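You operate a simulated robot arm through the tools that you are given. There is no shell and no other tool.

You run a simulated robot arm. Do the job below in one go: nothing can be reset, and whatever is moved stays where it is left.

Task
Stop the pump, shut the dripping trap cock and blot the water.
Fine: motor switch off first; wet rag in the scrap bin, catch cup under the spout.

The check looks at the end state, three seconds after you hand in, the way a careful person would. Anything else that was tipped, shoved, dropped, spilled or broken makes it a failure.

Robot
A 6-joint arm with a two-finger parallel gripper, fixed in place. Base frame: the origin is at the foot of the arm, x ahead of it, y to its left, z up; the work surface is at about z = 767. Units: mm, rad, N and s.
With the tool pointing down near the work surface it reaches from about 260 to 680 mm from the base axis. Its first joint turns from -1.152 to 1.152 rad. Payload 2.9 kg.
The TCP is the grasp point between the finger pads, 30 mm short of the fingertips. In the tool frame z runs along the fingers and y along their closing line. Largest opening 110 mm; finger width 20, thickness 10; the body of the gripper, 48 by 112 mm, starts 55 mm behind the TCP.
Orientation is that of the tool frame in the base frame, as a unit quaternion [w, x, y, z]. With the fingers straight down and closing along the base's y, the tool's x points along the base's -x, its y along +y and its z along -z.

Tools
- The arm moves only by the tool apply_moves. Its argument "deltas" is one flat list of numbers, 7 for each row, row after row: the shift along the tool's x, y, z in mm, then the turn, a rotation vector about the tool's x, y, z in rad, then the gripper command, from -1 (shut) to 1 (fully open), values between in proportion. In form: [tx, ty, tz, rx, ry, rz, fingers, tx, ty, tz, rx, ry, rz, fingers, ...]. A call has 1 to 20 rows; each row is the pose to reach, as a shift and turn from the pose commanded when the call began, along the tool's axes at that moment. Each row takes 0.2 s and may step no farther than 50 mm and 0.15 rad from the row before; otherwise, or with a gripper value out of range, the whole call is refused. Where a pose cannot be reached the arm comes as near as it can. A force on the tool above 70 N (or 10 N above the force at the start of the call, whichever is more), or a blocked arm, ends the call early, and 0.2 s more pass. The fingers move at their own pace (about 108 mm/s each) and stop on an object; they squeeze with about 42 N. The grip force told is the motor's: it shows also when the fingers shut on nothing. Time passes only in rows, and 0.2 s behind the last, so rows that repeat a pose let the fingers close. The reply holds the time, the measured pose of the TCP, the force on the tool along the base axes, the opening and the grip force, in the units named above and with some noise, with the torque about the TCP (base axes, N m) and any sound that the robot's microphone picked up.
- Cameras (640 x 400 px; columns grow to the right, rows downward): "scene" is fixed at [85.5, 439.8, 1388.3]; the picture's right is [-0.68, -0.73, 0.00], its down [-0.40, 0.37, -0.84] and it looks along [0.62, -0.57, -0.54] (base axes); focal length 356 px, centre (320, 200). "wrist" rides on the gripper at [72, 17, -103] in the tool frame; the picture's right is [-0.23, 0.97, 0.00], its down [-0.76, -0.18, -0.62] and it looks along [-0.61, -0.14, 0.78] (tool axes); focal length 222 px, centre (320, 200). There is no depth. A picture from a camera that has moved, and an enlarged one, comes with that camera's place and axes in the base frame and with its lens.
- grab_frame(camera): a new picture of that camera. No time passes.
- close_up(camera, box): a new picture of the part [left, top, right, bottom] of that camera's present view, enlarged. No time passes.
- close_job(): hands the job in; it is judged then, once.

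Nothing tells you positions but the pictures and the camera data. Unless the task says otherwise, let go and move clear before handing in.

The tools are called after ">>>" as a command line: name --argument value ..., lists and objects as JSON in quotes. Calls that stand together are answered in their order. apply_moves: Moves the arm, as the interface text tells. Its arguments: {"type":"object","properties":{"deltas":{"type":"array","items":{"type":"number"}}},"required":["deltas"]} The other tools are called the same way: grab_frame (camera) takes a picture; close_up (camera, box) takes an enlarged picture of a part of a camera's view; close_job () hands the job in.

At the start:

```text
time_s: 0.0
ee_pos: [499.6, 42.9, 1174.4]
tool_rot: [-0.001, 0.0, 1.0, 0.001]
wrist_force: [-0.2, 0.2, 0.5]
ft_torque: [-0.01, 0.03, 0.04]
gripper_width: 110.0
grasp_force: 0.1
```

scene: 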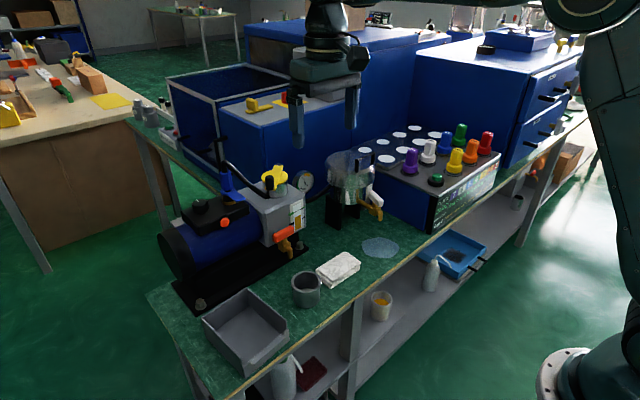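
wrist: 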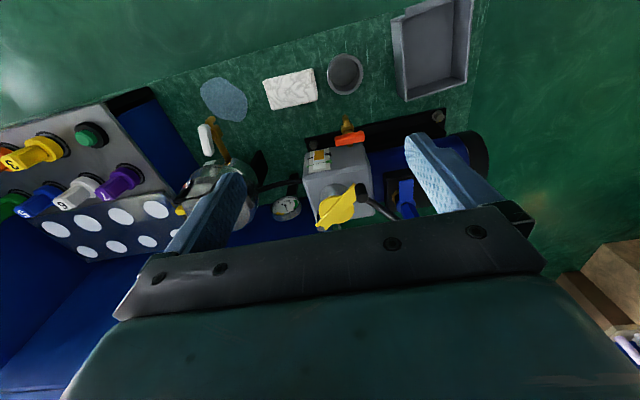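

I see a vacuum pump at the left with a switch, a trap with a cock, a puddle, a folded rag, a cup and a scrap bin on the bench. I'll take close-ups before moving anything.

>>> close_up --camera "scene" --box '[150, 150, 310, 250]'

>>> close_up --camera "scene" --box '[240, 150, 400, 250]'

>>> close_up --camera "scene" --box '[180, 220, 404, 360]'

>>> close_up --camera "wrist" --box '[160, 60, 320, 240]'

>>> close_up --camera "wrist" --box '[280, 60, 500, 240]'

```text
4.00 times, centred on (230, 200) of scene
camera zoom: at [85.5, 439.8, 1388.3], right [-0.68, -0.73, 0.0], down [-0.4, 0.37, -0.84], along [0.62, -0.57, -0.54], focal length 1422 px, centre (680, 200)
```

zoom: 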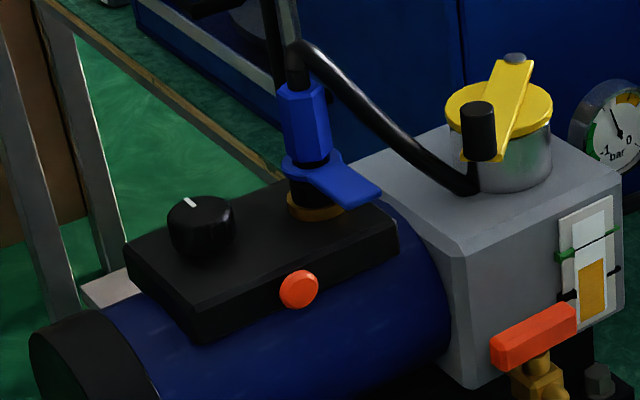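

```text
4.00 times, centred on (320, 200) of scene
camera zoom: at [85.5, 439.8, 1388.3], right [-0.68, -0.73, 0.0], down [-0.4, 0.37, -0.84], along [0.62, -0.57, -0.54], focal length 1422 px, centre (320, 200)
```

zoom: 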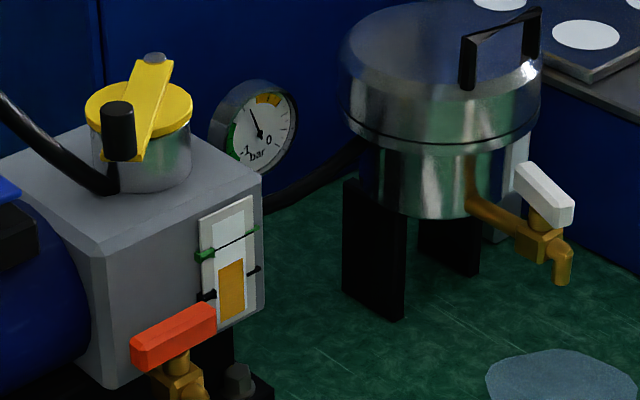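

```text
2.86 times, centred on (292, 290) of scene
camera zoom: at [85.5, 439.8, 1388.3], right [-0.68, -0.73, 0.0], down [-0.4, 0.37, -0.84], along [0.62, -0.57, -0.54], focal length 1016 px, centre (400, -57)
```

zoom: 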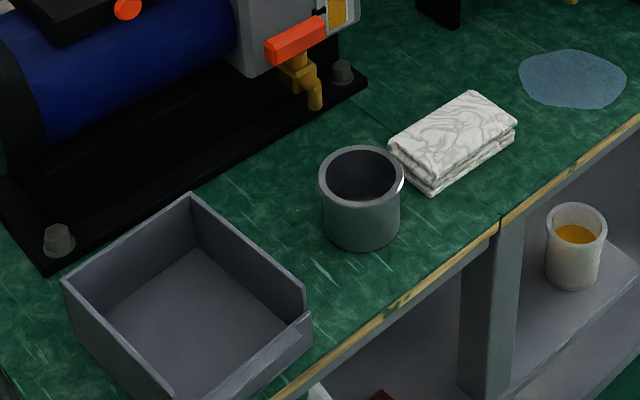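

```text
2.22 times, centred on (240, 150) of wrist
camera zoom: at [425.6, 59.5, 1278.2], right [0.23, 0.97, 0.0], down [0.76, -0.18, 0.62], along [0.61, -0.14, -0.78], focal length 494 px, centre (498, 311)
```

zoom: 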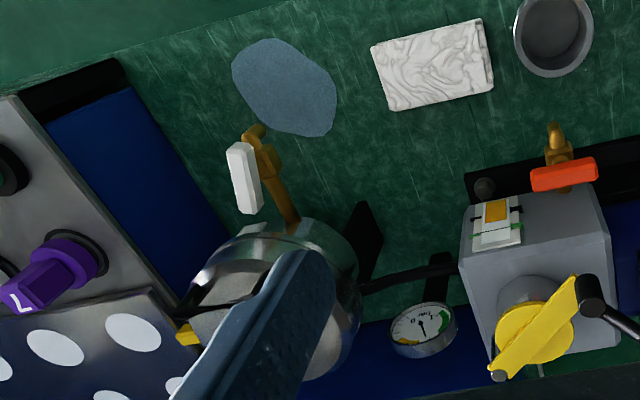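

```text
2.22 times, centred on (390, 150) of wrist
camera zoom: at [425.6, 59.5, 1278.2], right [0.23, 0.97, 0.0], down [0.76, -0.18, 0.62], along [0.61, -0.14, -0.78], focal length 494 px, centre (164, 311)
```

zoom: 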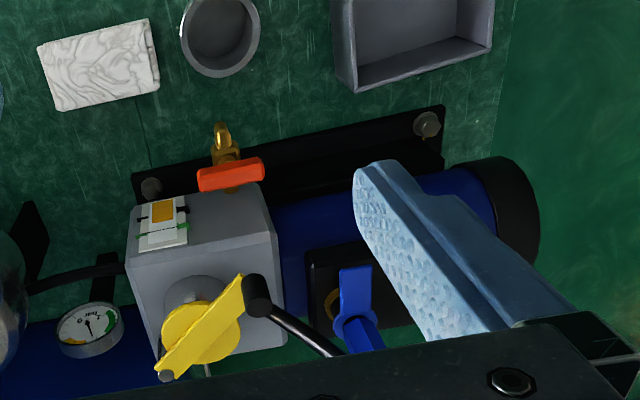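

The likely layout is puddle about (510,-171), rag (518,-20), cup (515,88), bin (515,245), and the pump beyond x≈640. I'll shift the arm back and left for a better wrist view of the pump's switches.

>>> apply_moves --deltas '[30, 30, 0, 0, 0, 0, 1, 60, 60, 0, 0, 0, 0, 1, 90, 90, 0, 0, 0, 0, 1, 120, 120, 0, 0, 0, 0, 1]'

>>> grab_frame --camera "wrist"

>>> close_up --camera "wrist" --box '[220, 60, 420, 220]'

>>> grab_frame --camera "scene"

```text
time_s: 1.0
ee_pos: [376.9, 163.1, 1174.9]
tool_rot: [0.0, 0.002, 1.0, -0.001]
wrist_force: [0.4, -0.2, 0.1]
ft_torque: [0.0, -0.04, -0.03]
gripper_width: 110.1
grasp_force: 0.1
```

```text
taken
camera wrist: at [304.5, 179.1, 1278.4], right [0.23, 0.97, 0.0], down [0.76, -0.18, 0.62], along [0.61, -0.14, -0.78], focal length 222 px, centre (320, 200)
```

wrist: 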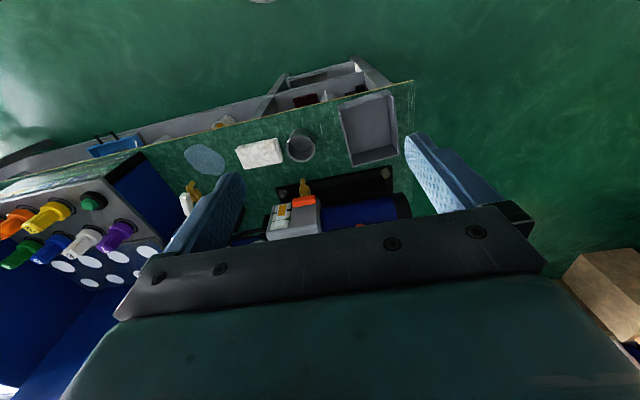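

```text
2.50 times, centred on (320, 140) of wrist
camera zoom: at [304.5, 179.1, 1278.4], right [0.23, 0.97, 0.0], down [0.76, -0.18, 0.62], along [0.61, -0.14, -0.78], focal length 555 px, centre (320, 350)
```

zoom: 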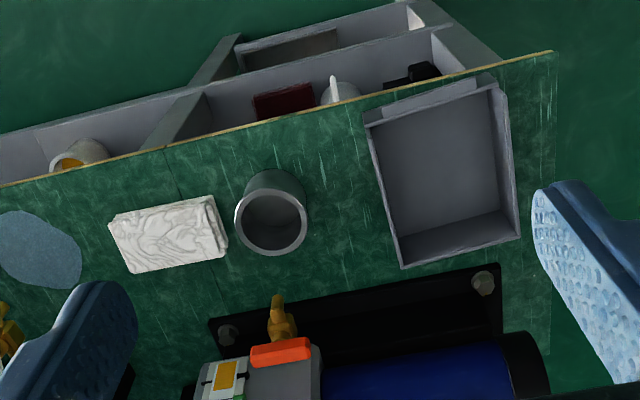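

```text
taken
```

scene: 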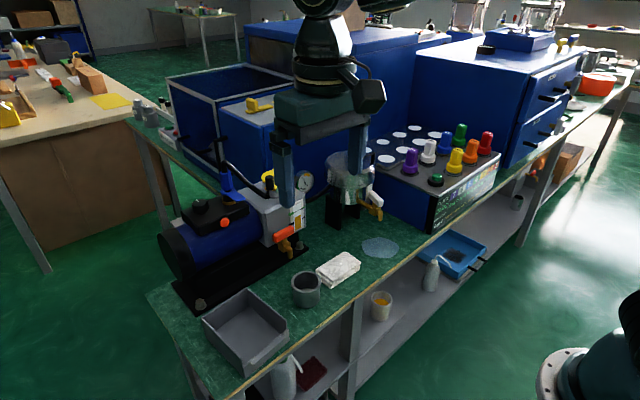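

Going back hides the pump behind the hand, so I'll move forward over it at the same height instead.

>>> apply_moves --deltas '[-45, 5, 0, 0, 0, 0, 1, -90, 10, 0, 0, 0, 0, 1, -135, 15, 0, 0, 0, 0, 1, -180, 20, 0, 0, 0, 0, 1, -220, 20, 0, 0, 0, 0, 1]'

>>> grab_frame --camera "wrist"

>>> close_up --camera "wrist" --box '[220, 80, 420, 205]'

```text
time_s: 2.2
ee_pos: [579.8, 178.9, 1169.3]
tool_rot: [-0.003, 0.0, 1.0, -0.001]
wrist_force: [-0.4, -0.7, 4.6]
ft_torque: [0.01, -0.07, -0.01]
gripper_width: 110.0
grasp_force: 0.1
out of reach, approached as far as the arm can: row 5
```

```text
taken
camera wrist: at [506.8, 195.8, 1274.3], right [0.23, 0.97, 0.0], down [0.76, -0.18, 0.62], along [0.6, -0.14, -0.78], focal length 222 px, centre (320, 200)
```

wrist: 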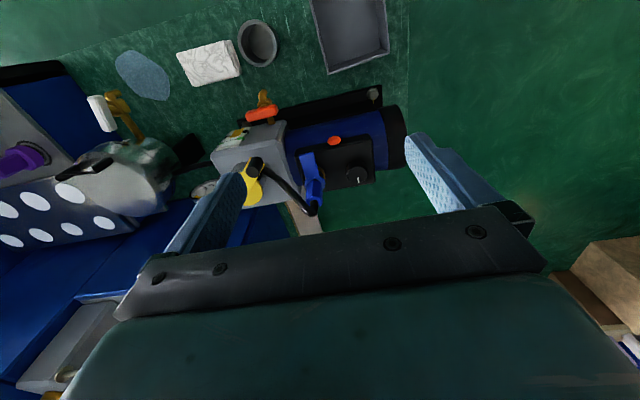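

```text
3.20 times, centred on (320, 142) of wrist
camera zoom: at [506.8, 195.8, 1274.3], right [0.23, 0.97, 0.0], down [0.76, -0.18, 0.62], along [0.6, -0.14, -0.78], focal length 711 px, centre (320, 384)
```

zoom: 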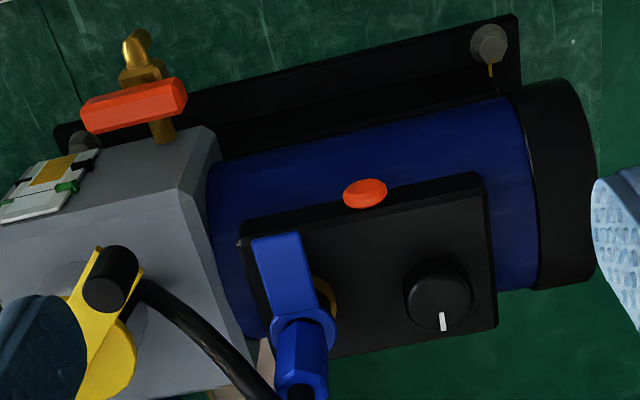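

I can now see the black box on the motor with a marked knob, an orange button and a blue lever. I'll zoom in tight on each.

>>> close_up --camera "wrist" --box '[285, 125, 405, 200]'

>>> close_up --camera "scene" --box '[175, 130, 255, 240]'

>>> close_up --camera "scene" --box '[180, 180, 260, 230]'

>>> close_up --camera "wrist" --box '[60, 60, 220, 180]'

>>> close_up --camera "scene" --box '[320, 150, 400, 230]'

```text
5.33 times, centred on (345, 162) of wrist
camera zoom: at [506.8, 195.8, 1274.3], right [0.23, 0.97, 0.0], down [0.76, -0.18, 0.62], along [0.6, -0.14, -0.78], focal length 1185 px, centre (187, 400)
```

zoom: 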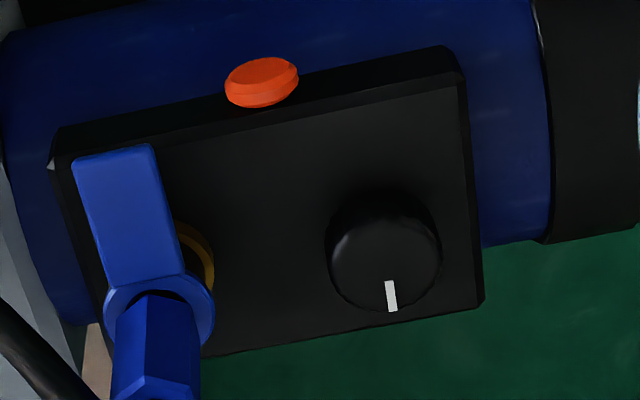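

```text
3.64 times, centred on (215, 185) of scene
camera zoom: at [85.1, 439.7, 1388.3], right [-0.68, -0.73, 0.0], down [-0.4, 0.37, -0.84], along [0.62, -0.57, -0.54], focal length 1293 px, centre (702, 254)
```

zoom: 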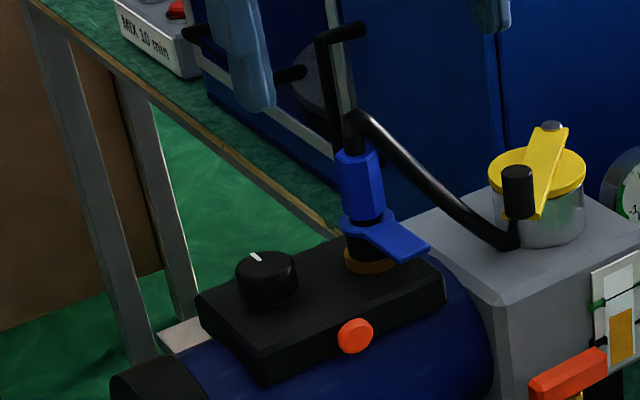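

```text
8.00 times, centred on (220, 205) of scene
camera zoom: at [85.1, 439.7, 1388.3], right [-0.68, -0.73, 0.0], down [-0.4, 0.37, -0.84], along [0.62, -0.57, -0.54], focal length 2844 px, centre (1120, 160)
```

zoom: 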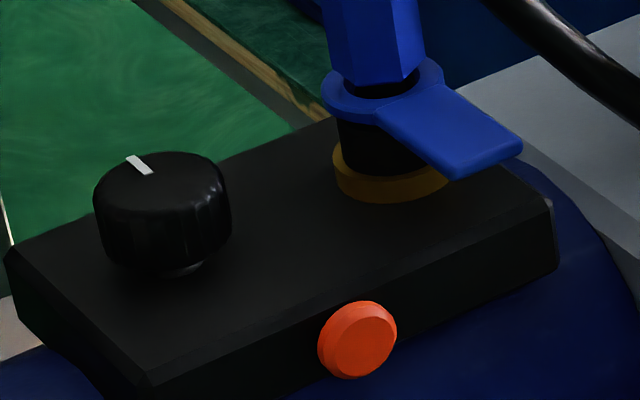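

```text
3.33 times, centred on (140, 120) of wrist
camera zoom: at [506.8, 195.8, 1274.3], right [0.23, 0.97, 0.0], down [0.76, -0.18, 0.62], along [0.6, -0.14, -0.78], focal length 740 px, centre (920, 467)
```

zoom: 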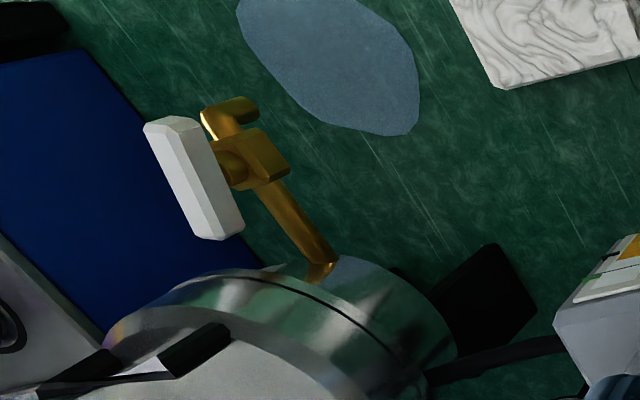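

```text
5.00 times, centred on (360, 190) of scene
camera zoom: at [85.1, 439.7, 1388.3], right [-0.68, -0.73, 0.0], down [-0.4, 0.37, -0.84], along [0.62, -0.57, -0.54], focal length 1777 px, centre (120, 250)
```

zoom: 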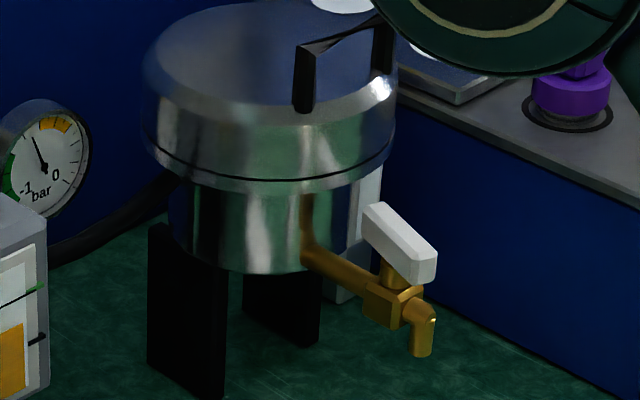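

The panel at the right has some text on its front, and a label plate sits on the pump. I'll read these for hints.

>>> close_up --camera "scene" --box '[420, 150, 510, 240]'

>>> close_up --camera "scene" --box '[265, 165, 325, 260]'

>>> close_up --camera "wrist" --box '[205, 80, 325, 205]'

>>> close_up --camera "scene" --box '[160, 60, 320, 160]'

>>> close_up --camera "scene" --box '[185, 185, 235, 220]'

```text
4.44 times, centred on (465, 195) of scene
camera zoom: at [85.1, 439.7, 1388.3], right [-0.68, -0.73, 0.0], down [-0.4, 0.37, -0.84], along [0.62, -0.57, -0.54], focal length 1580 px, centre (-324, 222)
```

zoom: 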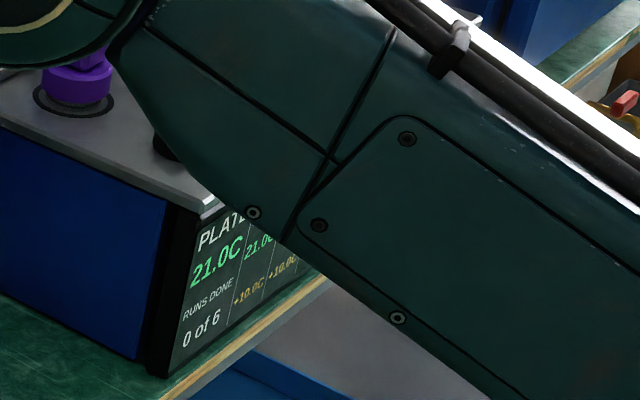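

```text
4.21 times, centred on (295, 212) of scene
camera zoom: at [85.1, 439.7, 1388.3], right [-0.68, -0.73, 0.0], down [-0.4, 0.37, -0.84], along [0.62, -0.57, -0.54], focal length 1497 px, centre (425, 147)
```

zoom: 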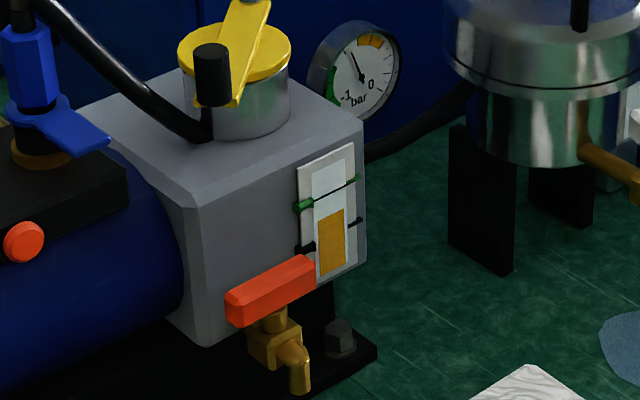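

```text
3.20 times, centred on (265, 142) of wrist
camera zoom: at [506.8, 195.8, 1274.3], right [0.23, 0.97, 0.0], down [0.76, -0.18, 0.62], along [0.6, -0.14, -0.78], focal length 711 px, centre (496, 384)
```

zoom: 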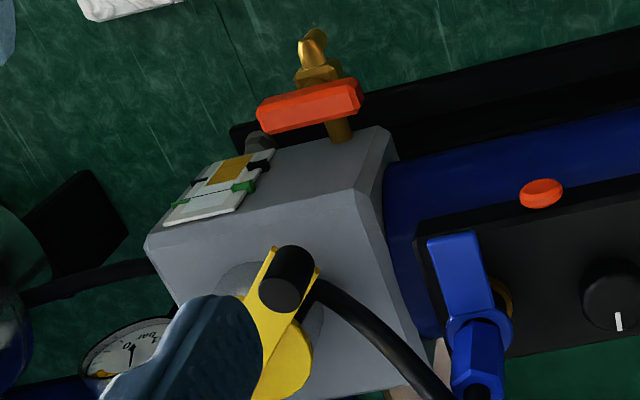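

```text
4.00 times, centred on (240, 110) of scene
camera zoom: at [85.1, 439.7, 1388.3], right [-0.68, -0.73, 0.0], down [-0.4, 0.37, -0.84], along [0.62, -0.57, -0.54], focal length 1422 px, centre (640, 560)
```

zoom: 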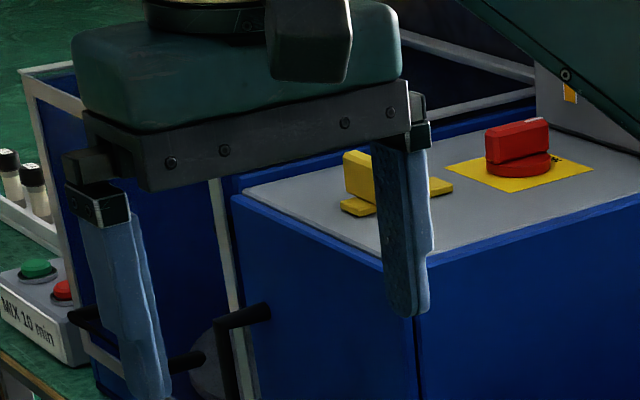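

```text
11.43 times, centred on (210, 202) of scene
camera zoom: at [85.1, 439.7, 1388.3], right [-0.68, -0.73, 0.0], down [-0.4, 0.37, -0.84], along [0.62, -0.57, -0.54], focal length 4063 px, centre (1577, 171)
```

zoom: 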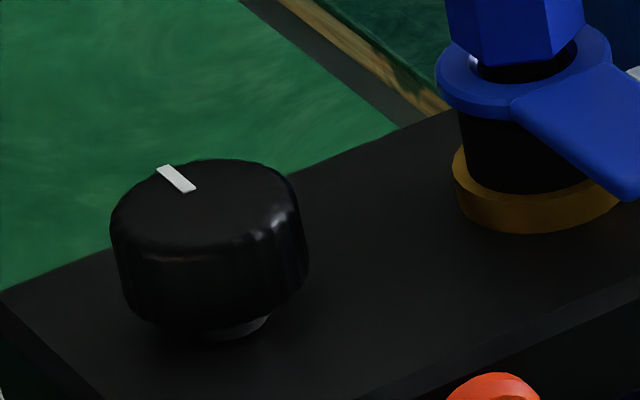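

The pump's knob with the white mark works out at about (675,212,1007), the orange button at (642,186,963), and the white cock handle at (534,-158,921) with its spout at (516,-165). The knob is a long reach, so I'll tilt the tool forward and look closer before touching it.

>>> apply_moves --deltas '[20, 10, 20, 0, -0.15, 0, 1, 40, 20, 30, 0, -0.3, 0, 1, 40, 30, 40, 0, -0.45, 0, 1, 40, 30, 40, 0, -0.45, 0, 1]'

>>> grab_frame --camera "wrist"

>>> grab_frame --camera "scene"

```text
time_s: 3.2
ee_pos: [539.4, 209.0, 1129.6]
tool_rot: [0.225, 0.0, 0.974, 0.0]
wrist_force: [-1.0, -0.5, 0.5]
ft_torque: [0.0, -0.02, -0.02]
gripper_width: 110.0
grasp_force: 0.1
```

```text
taken
camera wrist: at [429.0, 226.4, 1192.3], right [0.2, 0.97, 0.1], down [0.41, -0.18, 0.89], along [0.89, -0.14, -0.44], focal length 222 px, centre (320, 200)
```

wrist: 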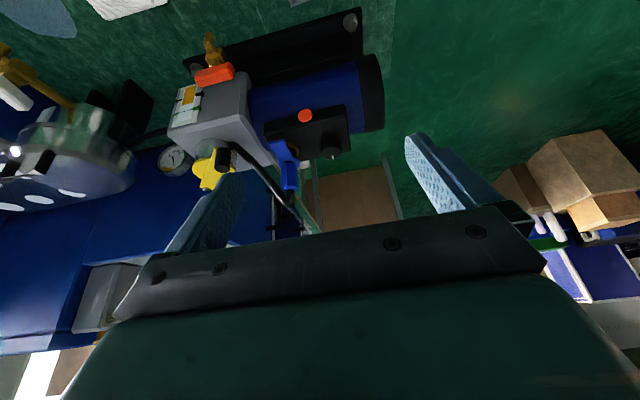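

```text
taken
```

scene: 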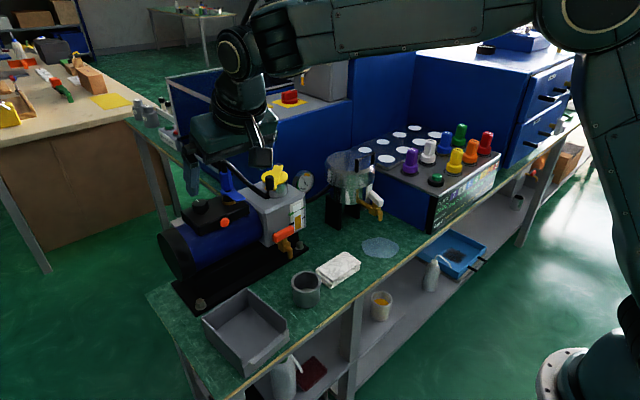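

The tilt worked, and the commanded pose tracks the reached one. I'll zoom in on the switch box from this angle.

>>> close_up --camera "wrist" --box '[250, 90, 360, 200]'

>>> close_up --camera "wrist" --box '[155, 60, 315, 200]'

```text
3.64 times, centred on (305, 145) of wrist
camera zoom: at [429.0, 226.4, 1192.3], right [0.2, 0.97, 0.1], down [0.41, -0.18, 0.89], along [0.89, -0.14, -0.44], focal length 808 px, centre (374, 400)
```

zoom: 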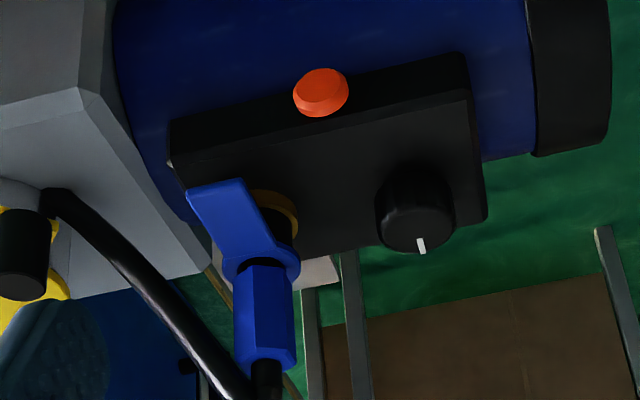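

```text
2.86 times, centred on (235, 130) of wrist
camera zoom: at [429.0, 226.4, 1192.3], right [0.2, 0.97, 0.1], down [0.41, -0.18, 0.89], along [0.89, -0.14, -0.44], focal length 635 px, centre (563, 400)
```

zoom: 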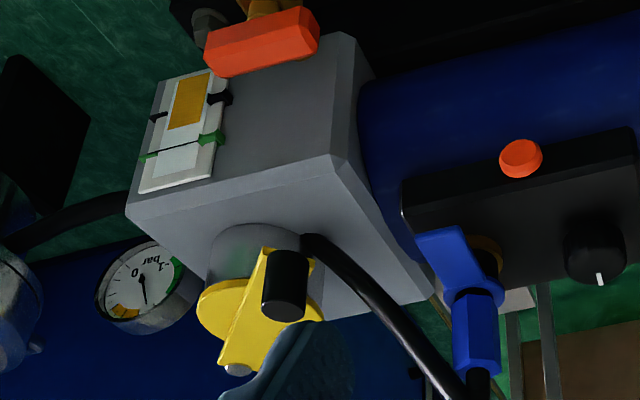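

From this angle the knob is confirmed at about (670,212,1007), standing next to the tall blue connector. I'll narrow the fingers to about 55 mm, tilt a little more and yaw away from the blue part.

>>> apply_moves --deltas '[0, 0, 0, 0, -0.15, 0, 0, 0, 0, 0, 0, -0.15, 0, 0]'

>>> apply_moves --deltas '[0, 0, 0, 0.0847, 0, 0.1238, 0, 0, 0, 0, 0.1694, 0, 0.2476, 0, 0, 0, 0, 0.198, 0, 0.289, 0]'

>>> grab_frame --camera "wrist"

```text
time_s: 3.8
ee_pos: [540.3, 210.4, 1130.4]
tool_rot: [0.296, 0.0, 0.955, 0.0]
wrist_force: [-0.6, -0.1, 0.1]
ft_torque: [-0.02, 0.03, -0.03]
gripper_width: 55.0
grasp_force: 0.1
```

```text
time_s: 4.6
ee_pos: [539.6, 210.2, 1129.3]
tool_rot: [0.292, 0.168, 0.94, -0.052]
wrist_force: [0.1, 0.2, -1.1]
ft_torque: [0.0, -0.04, 0.01]
gripper_width: 54.9
grasp_force: 0.1
```

```text
taken
camera wrist: at [434.8, 266.6, 1175.2], right [0.51, 0.85, 0.13], down [0.2, -0.26, 0.94], along [0.84, -0.46, -0.3], focal length 222 px, centre (320, 200)
```

wrist: 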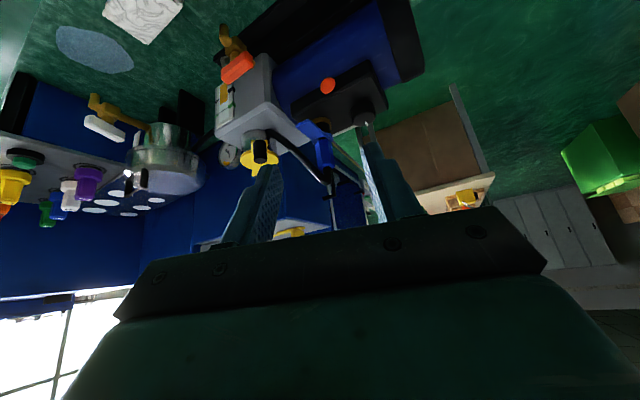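

The tool now points 0.6 rad forward and is headed 20° to the right. Next is a pre-approach point 90 mm back from the knob along the tool axis.

>>> apply_moves --deltas '[-10, 16, 22, 0, 0, 0, 0, -20, 31, 44, 0, 0, 0, 0, -31, 46.8, 66.5, 0, 0, 0, 0]'

>>> close_up --camera "wrist" --box '[220, 60, 440, 240]'

>>> close_up --camera "scene" --box '[150, 120, 310, 240]'

```text
time_s: 5.4
ee_pos: [615.2, 232.2, 1090.6]
tool_rot: [0.292, 0.165, 0.941, -0.052]
wrist_force: [0.4, -0.7, 0.5]
ft_torque: [0.0, -0.02, -0.02]
gripper_width: 54.7
grasp_force: 0.1
```

```text
2.22 times, centred on (330, 150) of wrist
camera zoom: at [510.0, 288.9, 1135.8], right [0.51, 0.85, 0.13], down [0.2, -0.26, 0.94], along [0.84, -0.46, -0.3], focal length 494 px, centre (298, 311)
```

zoom: 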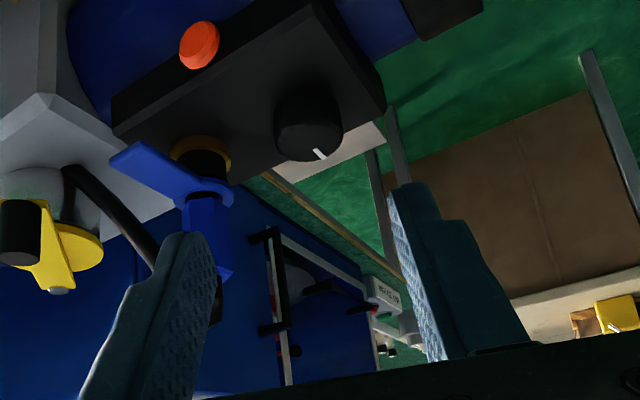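

```text
3.33 times, centred on (230, 180) of scene
camera zoom: at [85.5, 439.8, 1388.3], right [-0.68, -0.73, 0.0], down [-0.4, 0.37, -0.84], along [0.62, -0.57, -0.54], focal length 1185 px, centre (620, 267)
```

zoom: 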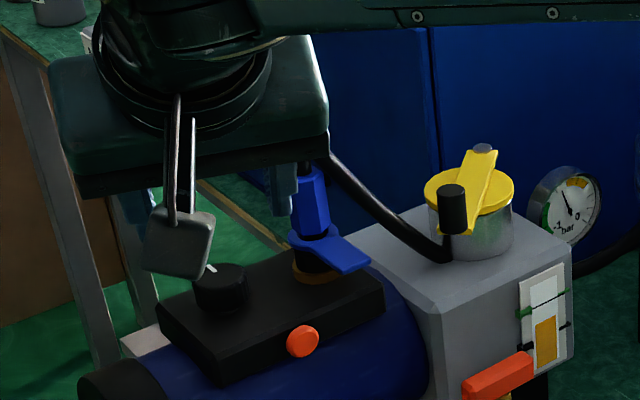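

The view agrees: the knob is at about (672,214). I'll advance along the tool axis with the fingers half open.

>>> apply_moves --deltas '[0, 1, 30, 0, 0, 0, 0, -0.5, 2, 60, 0, 0, 0, 0, -1, 2.4, 82, 0, 0, 0, 0]'

>>> close_up --camera "wrist" --box '[220, 80, 440, 220]'

>>> close_up --camera "scene" --box '[170, 150, 270, 240]'

```text
time_s: 6.2
ee_pos: [661.0, 219.5, 1024.4]
tool_rot: [0.291, 0.167, 0.941, -0.052]
wrist_force: [-0.2, 0.4, -0.7]
ft_torque: [-0.01, 0.04, 0.01]
gripper_width: 54.8
grasp_force: 0.1
```

```text
2.86 times, centred on (330, 150) of wrist
camera zoom: at [555.2, 275.2, 1068.9], right [0.51, 0.85, 0.13], down [0.2, -0.26, 0.94], along [0.84, -0.46, -0.3], focal length 635 px, centre (291, 343)
```

zoom: 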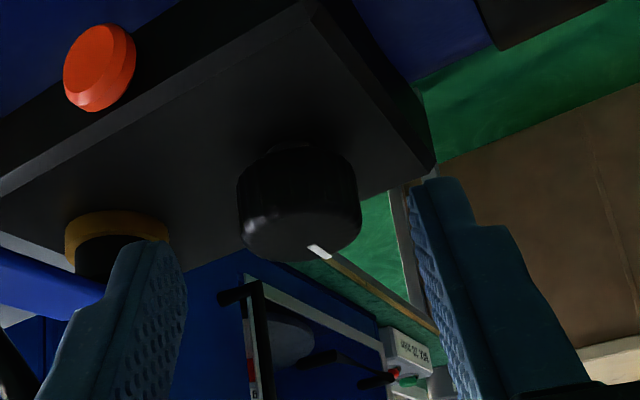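

```text
4.44 times, centred on (220, 195) of scene
camera zoom: at [85.5, 439.8, 1388.3], right [-0.68, -0.73, 0.0], down [-0.4, 0.37, -0.84], along [0.62, -0.57, -0.54], focal length 1580 px, centre (764, 222)
```

zoom: 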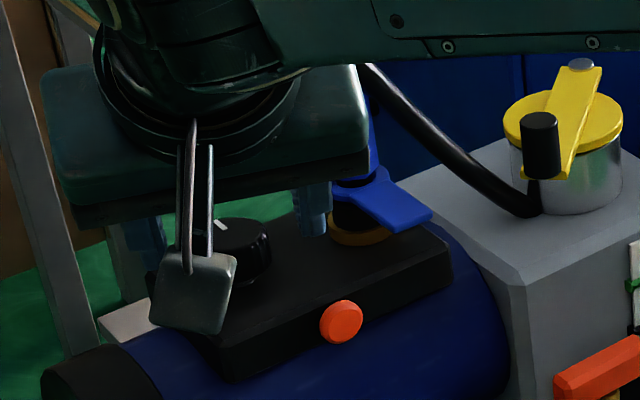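

The knob sits centred between the finger tips, which need about 13 mm more depth. I'll advance and then close on it.

>>> apply_moves --deltas '[0, 0, 7, 0, 0, 0, 0, 0, 0, 13, 0, 0, 0, 0, 0, 0, 13, 0, 0, 0, 0]'

>>> close_up --camera "wrist" --box '[220, 80, 440, 220]'

>>> apply_moves --deltas '[0, 0, 0, 0, 0, 0, -1, 0, 0, 0, 0, 0, 0, -1, 0, 0, 0, 0, 0, 0, -1]'

>>> close_up --camera "wrist" --box '[220, 80, 440, 220]'

```text
time_s: 7.0
ee_pos: [667.4, 216.1, 1013.2]
tool_rot: [0.291, 0.167, 0.941, -0.052]
wrist_force: [-0.9, -1.4, -0.3]
ft_torque: [0.01, -0.03, -0.03]
gripper_width: 54.7
grasp_force: 0.2
```

```text
2.86 times, centred on (330, 150) of wrist
camera zoom: at [561.8, 272.6, 1058.8], right [0.51, 0.85, 0.13], down [0.2, -0.26, 0.94], along [0.84, -0.46, -0.3], focal length 635 px, centre (291, 343)
```

zoom: 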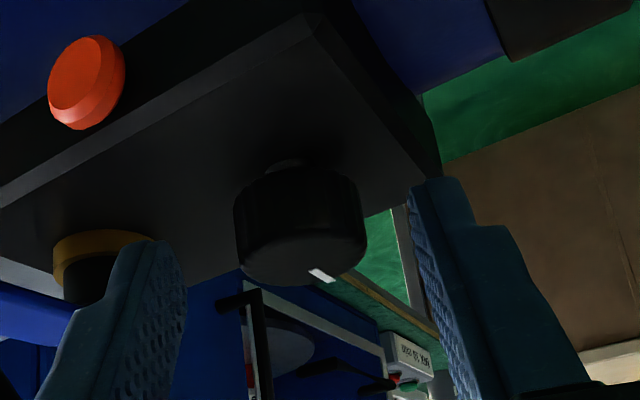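

```text
time_s: 7.8
ee_pos: [667.4, 217.2, 1013.9]
tool_rot: [0.292, 0.165, 0.941, -0.051]
wrist_force: [7.1, 9.3, -1.4]
ft_torque: [0.25, -0.38, 0.29]
gripper_width: 31.3
grasp_force: 45.2
```

```text
2.86 times, centred on (330, 150) of wrist
camera zoom: at [561.8, 273.6, 1058.8], right [0.51, 0.85, 0.13], down [0.2, -0.26, 0.94], along [0.84, -0.45, -0.3], focal length 635 px, centre (291, 343)
```

zoom: 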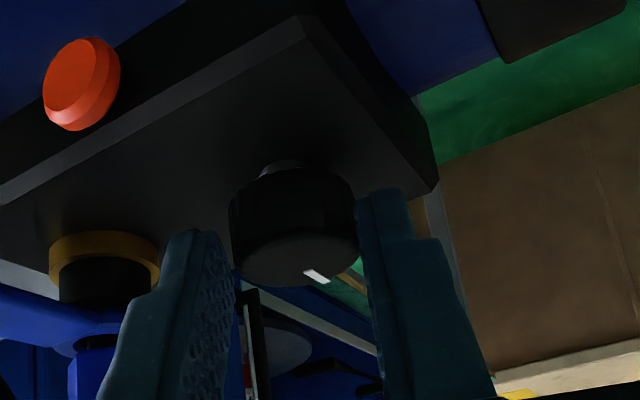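

The knob is gripped at 31 mm with the grip force up. I'll turn it gently counter-clockwise (seen from above) and watch the torque, the sound and the mark.

>>> apply_moves --deltas '[0, -0.6, 0, -0.0424, 0, -0.0619, -1, 0, -1.2, 0, -0.0848, 0, -0.1238, -1, 0, -1.8, 0, -0.127, 0, -0.1856, -1]'

>>> close_up --camera "wrist" --box '[220, 80, 440, 220]'

>>> close_up --camera "scene" --box '[170, 150, 270, 240]'

```text
time_s: 8.6
ee_pos: [665.6, 213.6, 1013.8]
tool_rot: [0.293, 0.061, 0.954, -0.019]
wrist_force: [-8.7, -3.0, 2.1]
ft_torque: [-0.16, 0.14, -0.06]
gripper_width: 30.7
grasp_force: 45.3
```

```text
2.86 times, centred on (330, 150) of wrist
camera zoom: at [550.9, 244.4, 1059.4], right [0.31, 0.94, 0.13], down [0.25, -0.21, 0.94], along [0.92, -0.26, -0.3], focal length 635 px, centre (291, 343)
```

zoom: 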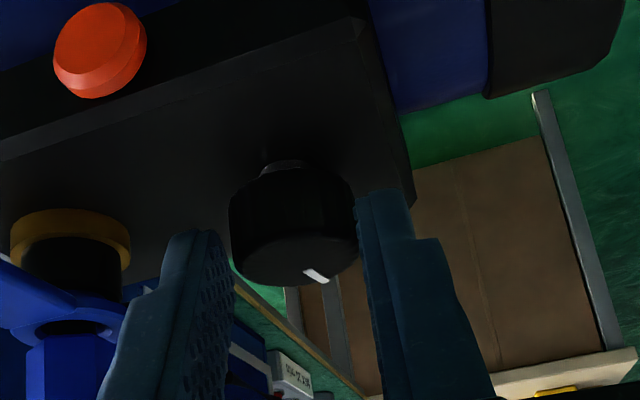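

```text
4.44 times, centred on (220, 195) of scene
camera zoom: at [85.2, 439.7, 1388.3], right [-0.68, -0.73, 0.0], down [-0.4, 0.37, -0.84], along [0.62, -0.57, -0.54], focal length 1580 px, centre (764, 222)
```

zoom: 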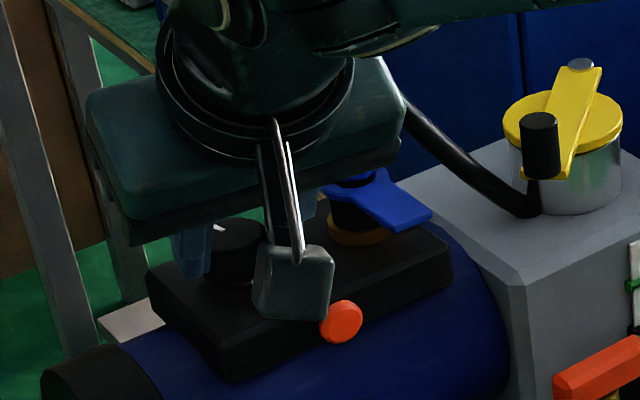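

The mark moved with the gripper at low torque, so counter-clockwise works. I'll release, rotate back around the knob and take a fresh grip for more turn.

>>> apply_moves --deltas '[0, 0, 0, 0, 0, 0, 0, 0, 0, 0, 0, 0, 0, 0]'

>>> apply_moves --deltas '[-0.1, 1.1, 0.1, 0.081, 0, 0.1186, 0, -0.3, 2.2, 0.2, 0.1625, 0, 0.2372, 0, -0.6, 3.3, 0.4, 0.2437, 0, 0.3557, 0, -1.06, 4.35, 0.73, 0.325, 0, 0.474, 0]'

>>> close_up --camera "wrist" --box '[220, 80, 440, 220]'

>>> close_up --camera "scene" --box '[170, 150, 270, 240]'

```text
time_s: 9.2
ee_pos: [666.9, 215.4, 1014.2]
tool_rot: [0.296, 0.059, 0.953, -0.019]
wrist_force: [-0.3, -0.3, -0.3]
ft_torque: [-0.01, 0.01, -0.01]
gripper_width: 55.0
grasp_force: 0.1
```

```text
time_s: 10.2
ee_pos: [642.9, 223.8, 998.1]
tool_rot: [0.279, 0.33, 0.896, -0.101]
wrist_force: [1.8, 0.9, 5.6]
ft_torque: [0.15, -0.25, 0.06]
gripper_width: 55.9
grasp_force: 1.4
out of reach, approached as far as the arm can: row 4
```

```text
2.86 times, centred on (330, 150) of wrist
camera zoom: at [562.5, 312.4, 1042.5], right [0.77, 0.62, 0.13], down [0.09, -0.32, 0.94], along [0.63, -0.72, -0.3], focal length 635 px, centre (291, 343)
```

zoom: 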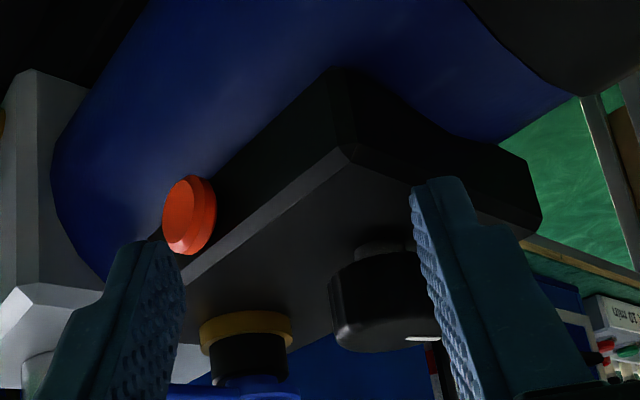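

```text
4.44 times, centred on (220, 195) of scene
camera zoom: at [85.5, 439.8, 1388.3], right [-0.68, -0.73, 0.0], down [-0.4, 0.37, -0.84], along [0.62, -0.57, -0.54], focal length 1580 px, centre (764, 222)
```

zoom: 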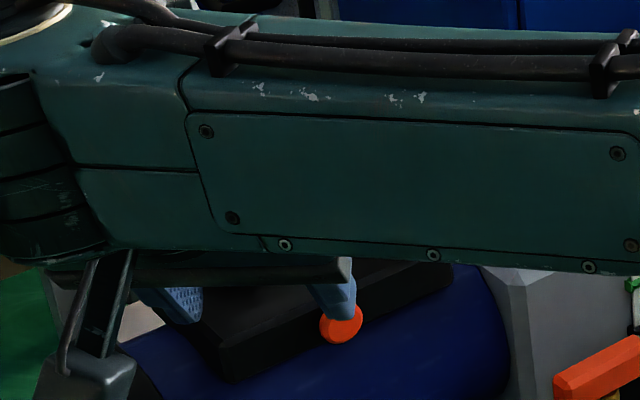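

That yaw was out of reach and the hand sagged towards the box. I'll back straight out along the tool axis before re-aiming.

>>> apply_moves --deltas '[0, 0, -15, 0, 0, 0, 0, 0, 0, -35, 0, 0, 0, 0, 0, 0, -60, 0, 0, 0, 0]'

>>> grab_frame --camera "wrist"

>>> grab_frame --camera "scene"

```text
time_s: 11.0
ee_pos: [616.1, 245.7, 1045.4]
tool_rot: [0.277, 0.327, 0.898, -0.102]
wrist_force: [-0.4, 0.2, -0.2]
ft_torque: [0.01, -0.01, -0.01]
gripper_width: 55.2
grasp_force: 0.1
```

```text
taken
camera wrist: at [535.4, 333.7, 1089.8], right [0.77, 0.62, 0.13], down [0.1, -0.31, 0.94], along [0.63, -0.71, -0.3], focal length 222 px, centre (320, 200)
```

wrist: 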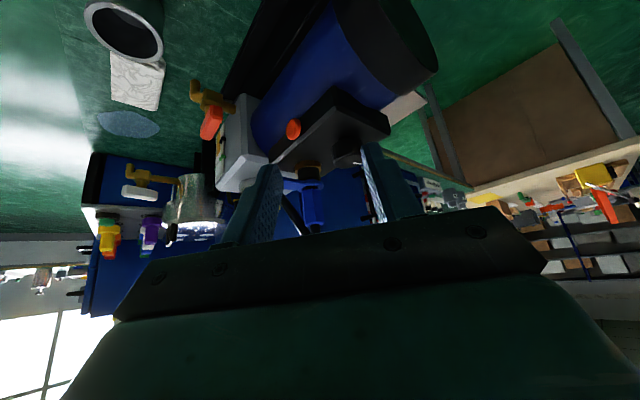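

```text
taken
```

scene: 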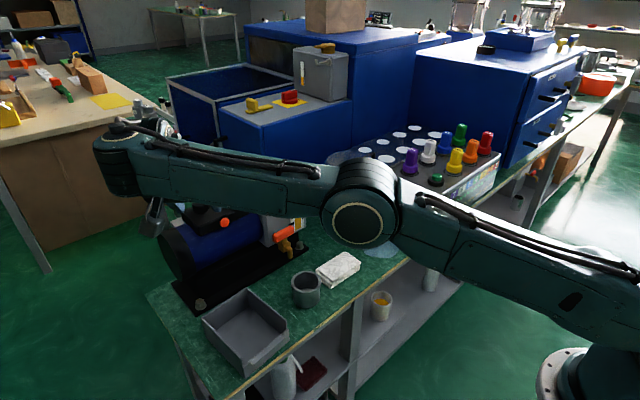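

I'll use a narrower yaw range of about -0.5 to -0.05, which is reachable and clear of the blue connector. Now re-aiming for the next grip.

>>> apply_moves --deltas '[-15, 3, -1, -0.0565, 0, -0.0825, 0, -30, 5.6, -1.3, -0.113, 0, -0.165, 0, -30, 5.6, -1.3, -0.113, 0, -0.165, 0]'

>>> close_up --camera "wrist" --box '[220, 80, 440, 220]'

```text
time_s: 11.8
ee_pos: [639.1, 233.6, 1064.1]
tool_rot: [0.287, 0.236, 0.926, -0.073]
wrist_force: [0.2, -0.2, 0.0]
ft_torque: [-0.01, -0.01, 0.01]
gripper_width: 55.1
grasp_force: 0.0
```

```text
2.86 times, centred on (330, 150) of wrist
camera zoom: at [542.3, 305.2, 1108.6], right [0.63, 0.77, 0.13], down [0.16, -0.29, 0.94], along [0.76, -0.58, -0.3], focal length 635 px, centre (291, 343)
```

zoom: 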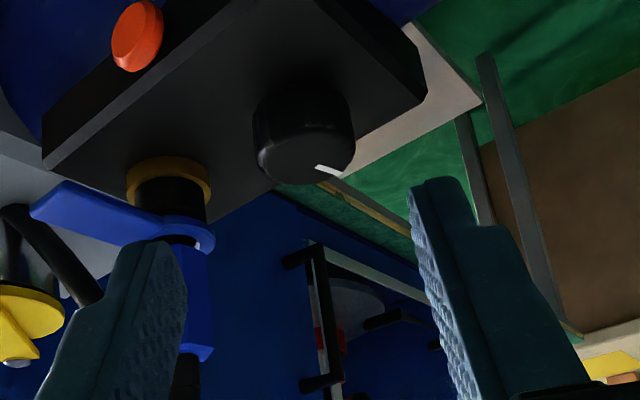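

Lined up. I'll advance 60 mm, grip, and then turn in a separate call.

>>> apply_moves --deltas '[0.6, 0.1, 30, 0, 0, 0, 0, 1.2, 0.3, 60, 0, 0, 0, 0, 1.2, 0.3, 60, 0, 0, 0, 0, 1.2, 0.3, 60, 0, 0, 0, -1, 1.2, 0.3, 60, 0, 0, 0, -1]'

>>> close_up --camera "wrist" --box '[220, 80, 440, 220]'

```text
time_s: 13.0
ee_pos: [666.2, 221.7, 1011.7]
tool_rot: [0.288, 0.233, 0.926, -0.072]
wrist_force: [13.3, 19.6, -0.7]
ft_torque: [0.24, -0.29, 0.59]
gripper_width: 31.0
grasp_force: 44.2
```

```text
2.86 times, centred on (330, 150) of wrist
camera zoom: at [570.5, 292.3, 1057.9], right [0.63, 0.77, 0.13], down [0.16, -0.29, 0.94], along [0.76, -0.57, -0.3], focal length 635 px, centre (291, 343)
```

zoom: 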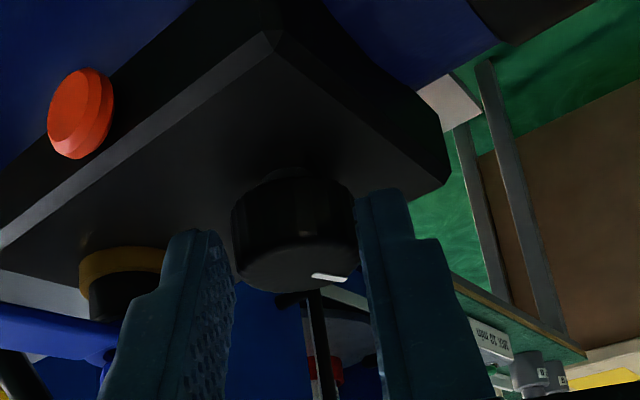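

Gripped again. I'll turn another 0.45 rad counter-clockwise with a small lateral correction.

>>> apply_moves --deltas '[-0.1, 1, 0.1, -0.0635, 0, -0.0928, -1, -0.3, 0.3, 0.2, -0.127, 0, -0.1855, -1, -0.45, -0.6, 0.3, -0.1905, 0, -0.278, -1, -0.66, -1.5, 0.45, -0.254, 0, -0.371, -1, -0.66, -1.5, 0.45, -0.254, 0, -0.371, -1]'

>>> close_up --camera "wrist" --box '[220, 80, 440, 220]'

>>> close_up --camera "scene" --box '[170, 150, 270, 240]'

```text
time_s: 14.2
ee_pos: [663.9, 211.7, 1013.0]
tool_rot: [0.292, 0.028, 0.956, -0.011]
wrist_force: [-49.8, -26.7, 20.6]
ft_torque: [-0.73, 0.48, -0.81]
gripper_width: 30.8
grasp_force: 45.0
```

```text
2.86 times, centred on (330, 150) of wrist
camera zoom: at [547.4, 235.6, 1059.6], right [0.25, 0.96, 0.12], down [0.27, -0.19, 0.94], along [0.93, -0.2, -0.31], focal length 635 px, centre (291, 343)
```

zoom: 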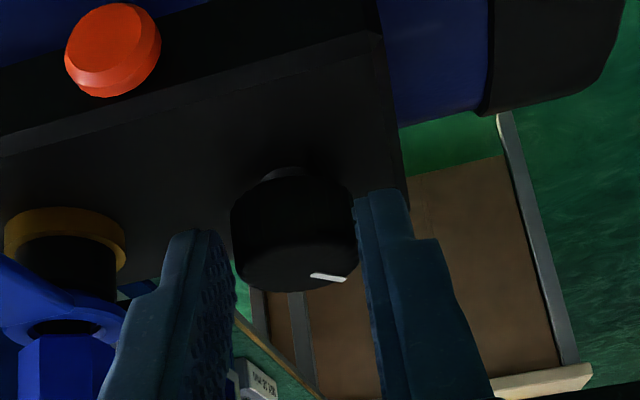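

```text
4.44 times, centred on (220, 195) of scene
camera zoom: at [83.6, 438.9, 1388.7], right [-0.68, -0.73, 0.0], down [-0.4, 0.37, -0.84], along [0.62, -0.57, -0.54], focal length 1580 px, centre (764, 222)
```

zoom: 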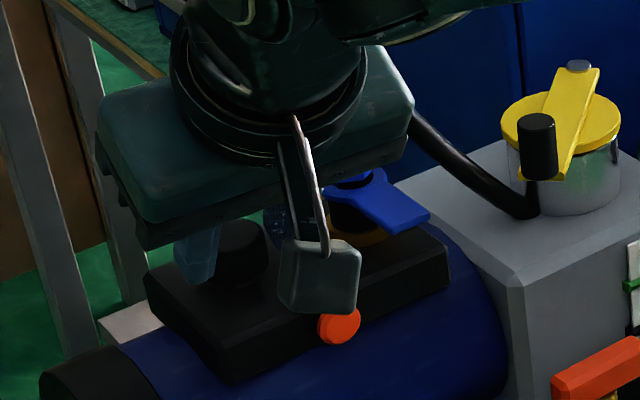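

The knob follows, but the side force shows its axis is a bit further out than I set, at about (685,211). I'll release to unload and check its state.

>>> apply_moves --deltas '[0, 0, 0, 0, 0, 0, 0, 0, 0, 0, 0, 0, 0, 0]'

>>> close_up --camera "wrist" --box '[220, 80, 440, 220]'

>>> close_up --camera "scene" --box '[170, 150, 270, 240]'

```text
time_s: 14.8
ee_pos: [666.9, 217.8, 1012.3]
tool_rot: [0.295, 0.023, 0.955, -0.008]
wrist_force: [0.3, 1.0, -0.2]
ft_torque: [0.0, 0.01, 0.0]
gripper_width: 54.9
grasp_force: 0.1
```

```text
2.86 times, centred on (330, 150) of wrist
camera zoom: at [549.5, 239.9, 1058.1], right [0.23, 0.96, 0.13], down [0.27, -0.19, 0.94], along [0.93, -0.19, -0.3], focal length 635 px, centre (291, 343)
```

zoom: 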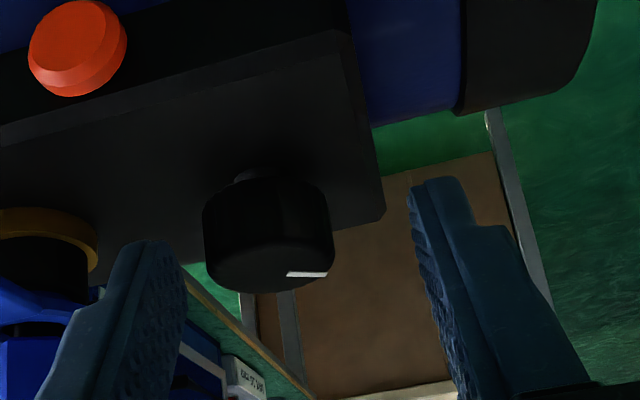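

```text
4.44 times, centred on (220, 195) of scene
camera zoom: at [85.5, 439.8, 1388.3], right [-0.68, -0.73, 0.0], down [-0.4, 0.37, -0.84], along [0.62, -0.57, -0.54], focal length 1580 px, centre (764, 222)
```

zoom: 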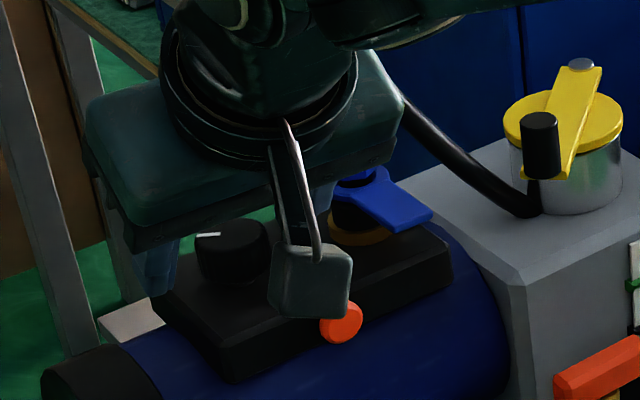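

The mark now points about 45° towards the left, so the knob has turned roughly 0.8 rad with no click yet. I'll regrip with a better centre and depth.

>>> apply_moves --deltas '[-0.6, -0.4, 2, 0.0753, 0, 0.11, 0, -1.1, -0.8, 5, 0.1507, 0, 0.22, 0, -1.7, -1.28, 8.8, 0.226, 0, 0.33, 0, -1.7, -1.28, 8.8, 0.226, 0, 0.33, 0]'

>>> close_up --camera "wrist" --box '[220, 80, 440, 220]'

```text
time_s: 15.8
ee_pos: [672.7, 214.8, 1006.2]
tool_rot: [0.288, 0.214, 0.931, -0.065]
wrist_force: [-0.5, -0.3, 0.7]
ft_torque: [0.0, 0.01, 0.01]
gripper_width: 54.9
grasp_force: 0.0
```

```text
2.86 times, centred on (330, 150) of wrist
camera zoom: at [573.9, 281.7, 1052.2], right [0.59, 0.79, 0.13], down [0.17, -0.28, 0.94], along [0.79, -0.54, -0.3], focal length 635 px, centre (291, 343)
```

zoom: 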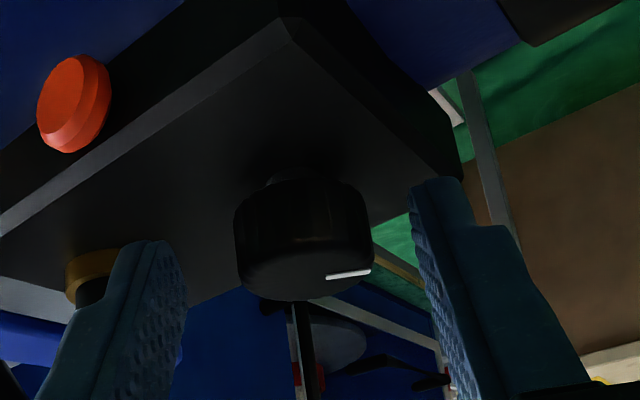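

Well centred now. I'll close and turn another 0.45 rad about the corrected axis.

>>> apply_moves --deltas '[0, 0, 0, 0, 0, 0, -1, 0, 0, 0, 0, 0, 0, -1, -0.1, -1.35, 0.1, -0.0635, 0, -0.0928, -1, -0.3, -2.7, 0.25, -0.127, 0, -0.1855, -1, -0.6, -4, 0.4, -0.1905, 0, -0.278, -1, -1, -5.2, 0.68, -0.254, 0, -0.371, -1, -1, -5.2, 0.68, -0.254, 0, -0.371, -1]'

>>> close_up --camera "wrist" --box '[220, 80, 440, 220]'

>>> close_up --camera "scene" --box '[170, 150, 270, 240]'

```text
time_s: 17.4
ee_pos: [672.4, 209.9, 1006.9]
tool_rot: [0.295, 0.0, 0.955, -0.002]
wrist_force: [-4.4, 7.7, 2.3]
ft_torque: [0.43, 0.27, 0.17]
gripper_width: 31.8
grasp_force: 44.4
```

```text
2.86 times, centred on (330, 150) of wrist
camera zoom: at [553.3, 226.3, 1052.2], right [0.19, 0.97, 0.13], down [0.28, -0.18, 0.94], along [0.94, -0.14, -0.3], focal length 635 px, centre (291, 343)
```

zoom: 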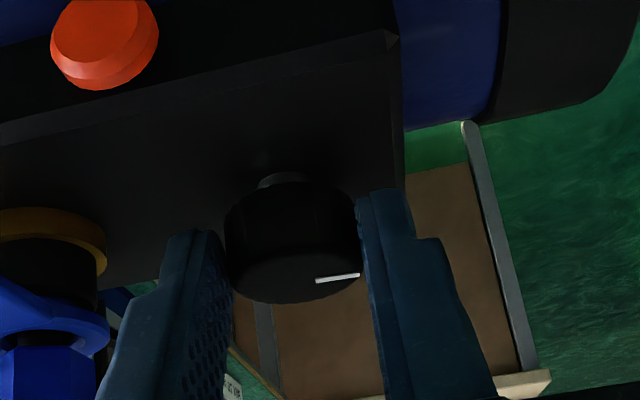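

```text
4.44 times, centred on (220, 195) of scene
camera zoom: at [85.3, 440.0, 1388.2], right [-0.68, -0.73, 0.0], down [-0.4, 0.37, -0.84], along [0.62, -0.57, -0.54], focal length 1580 px, centre (764, 222)
```

zoom: 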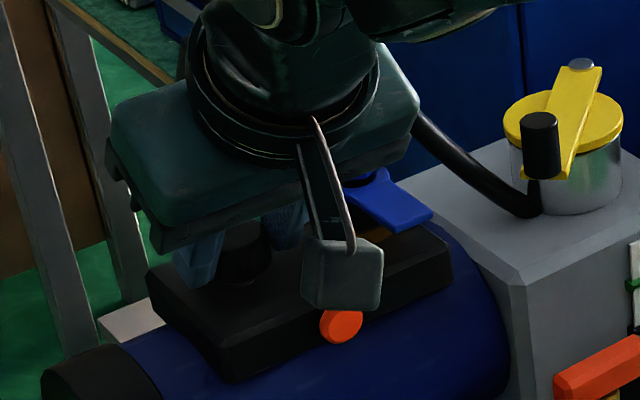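

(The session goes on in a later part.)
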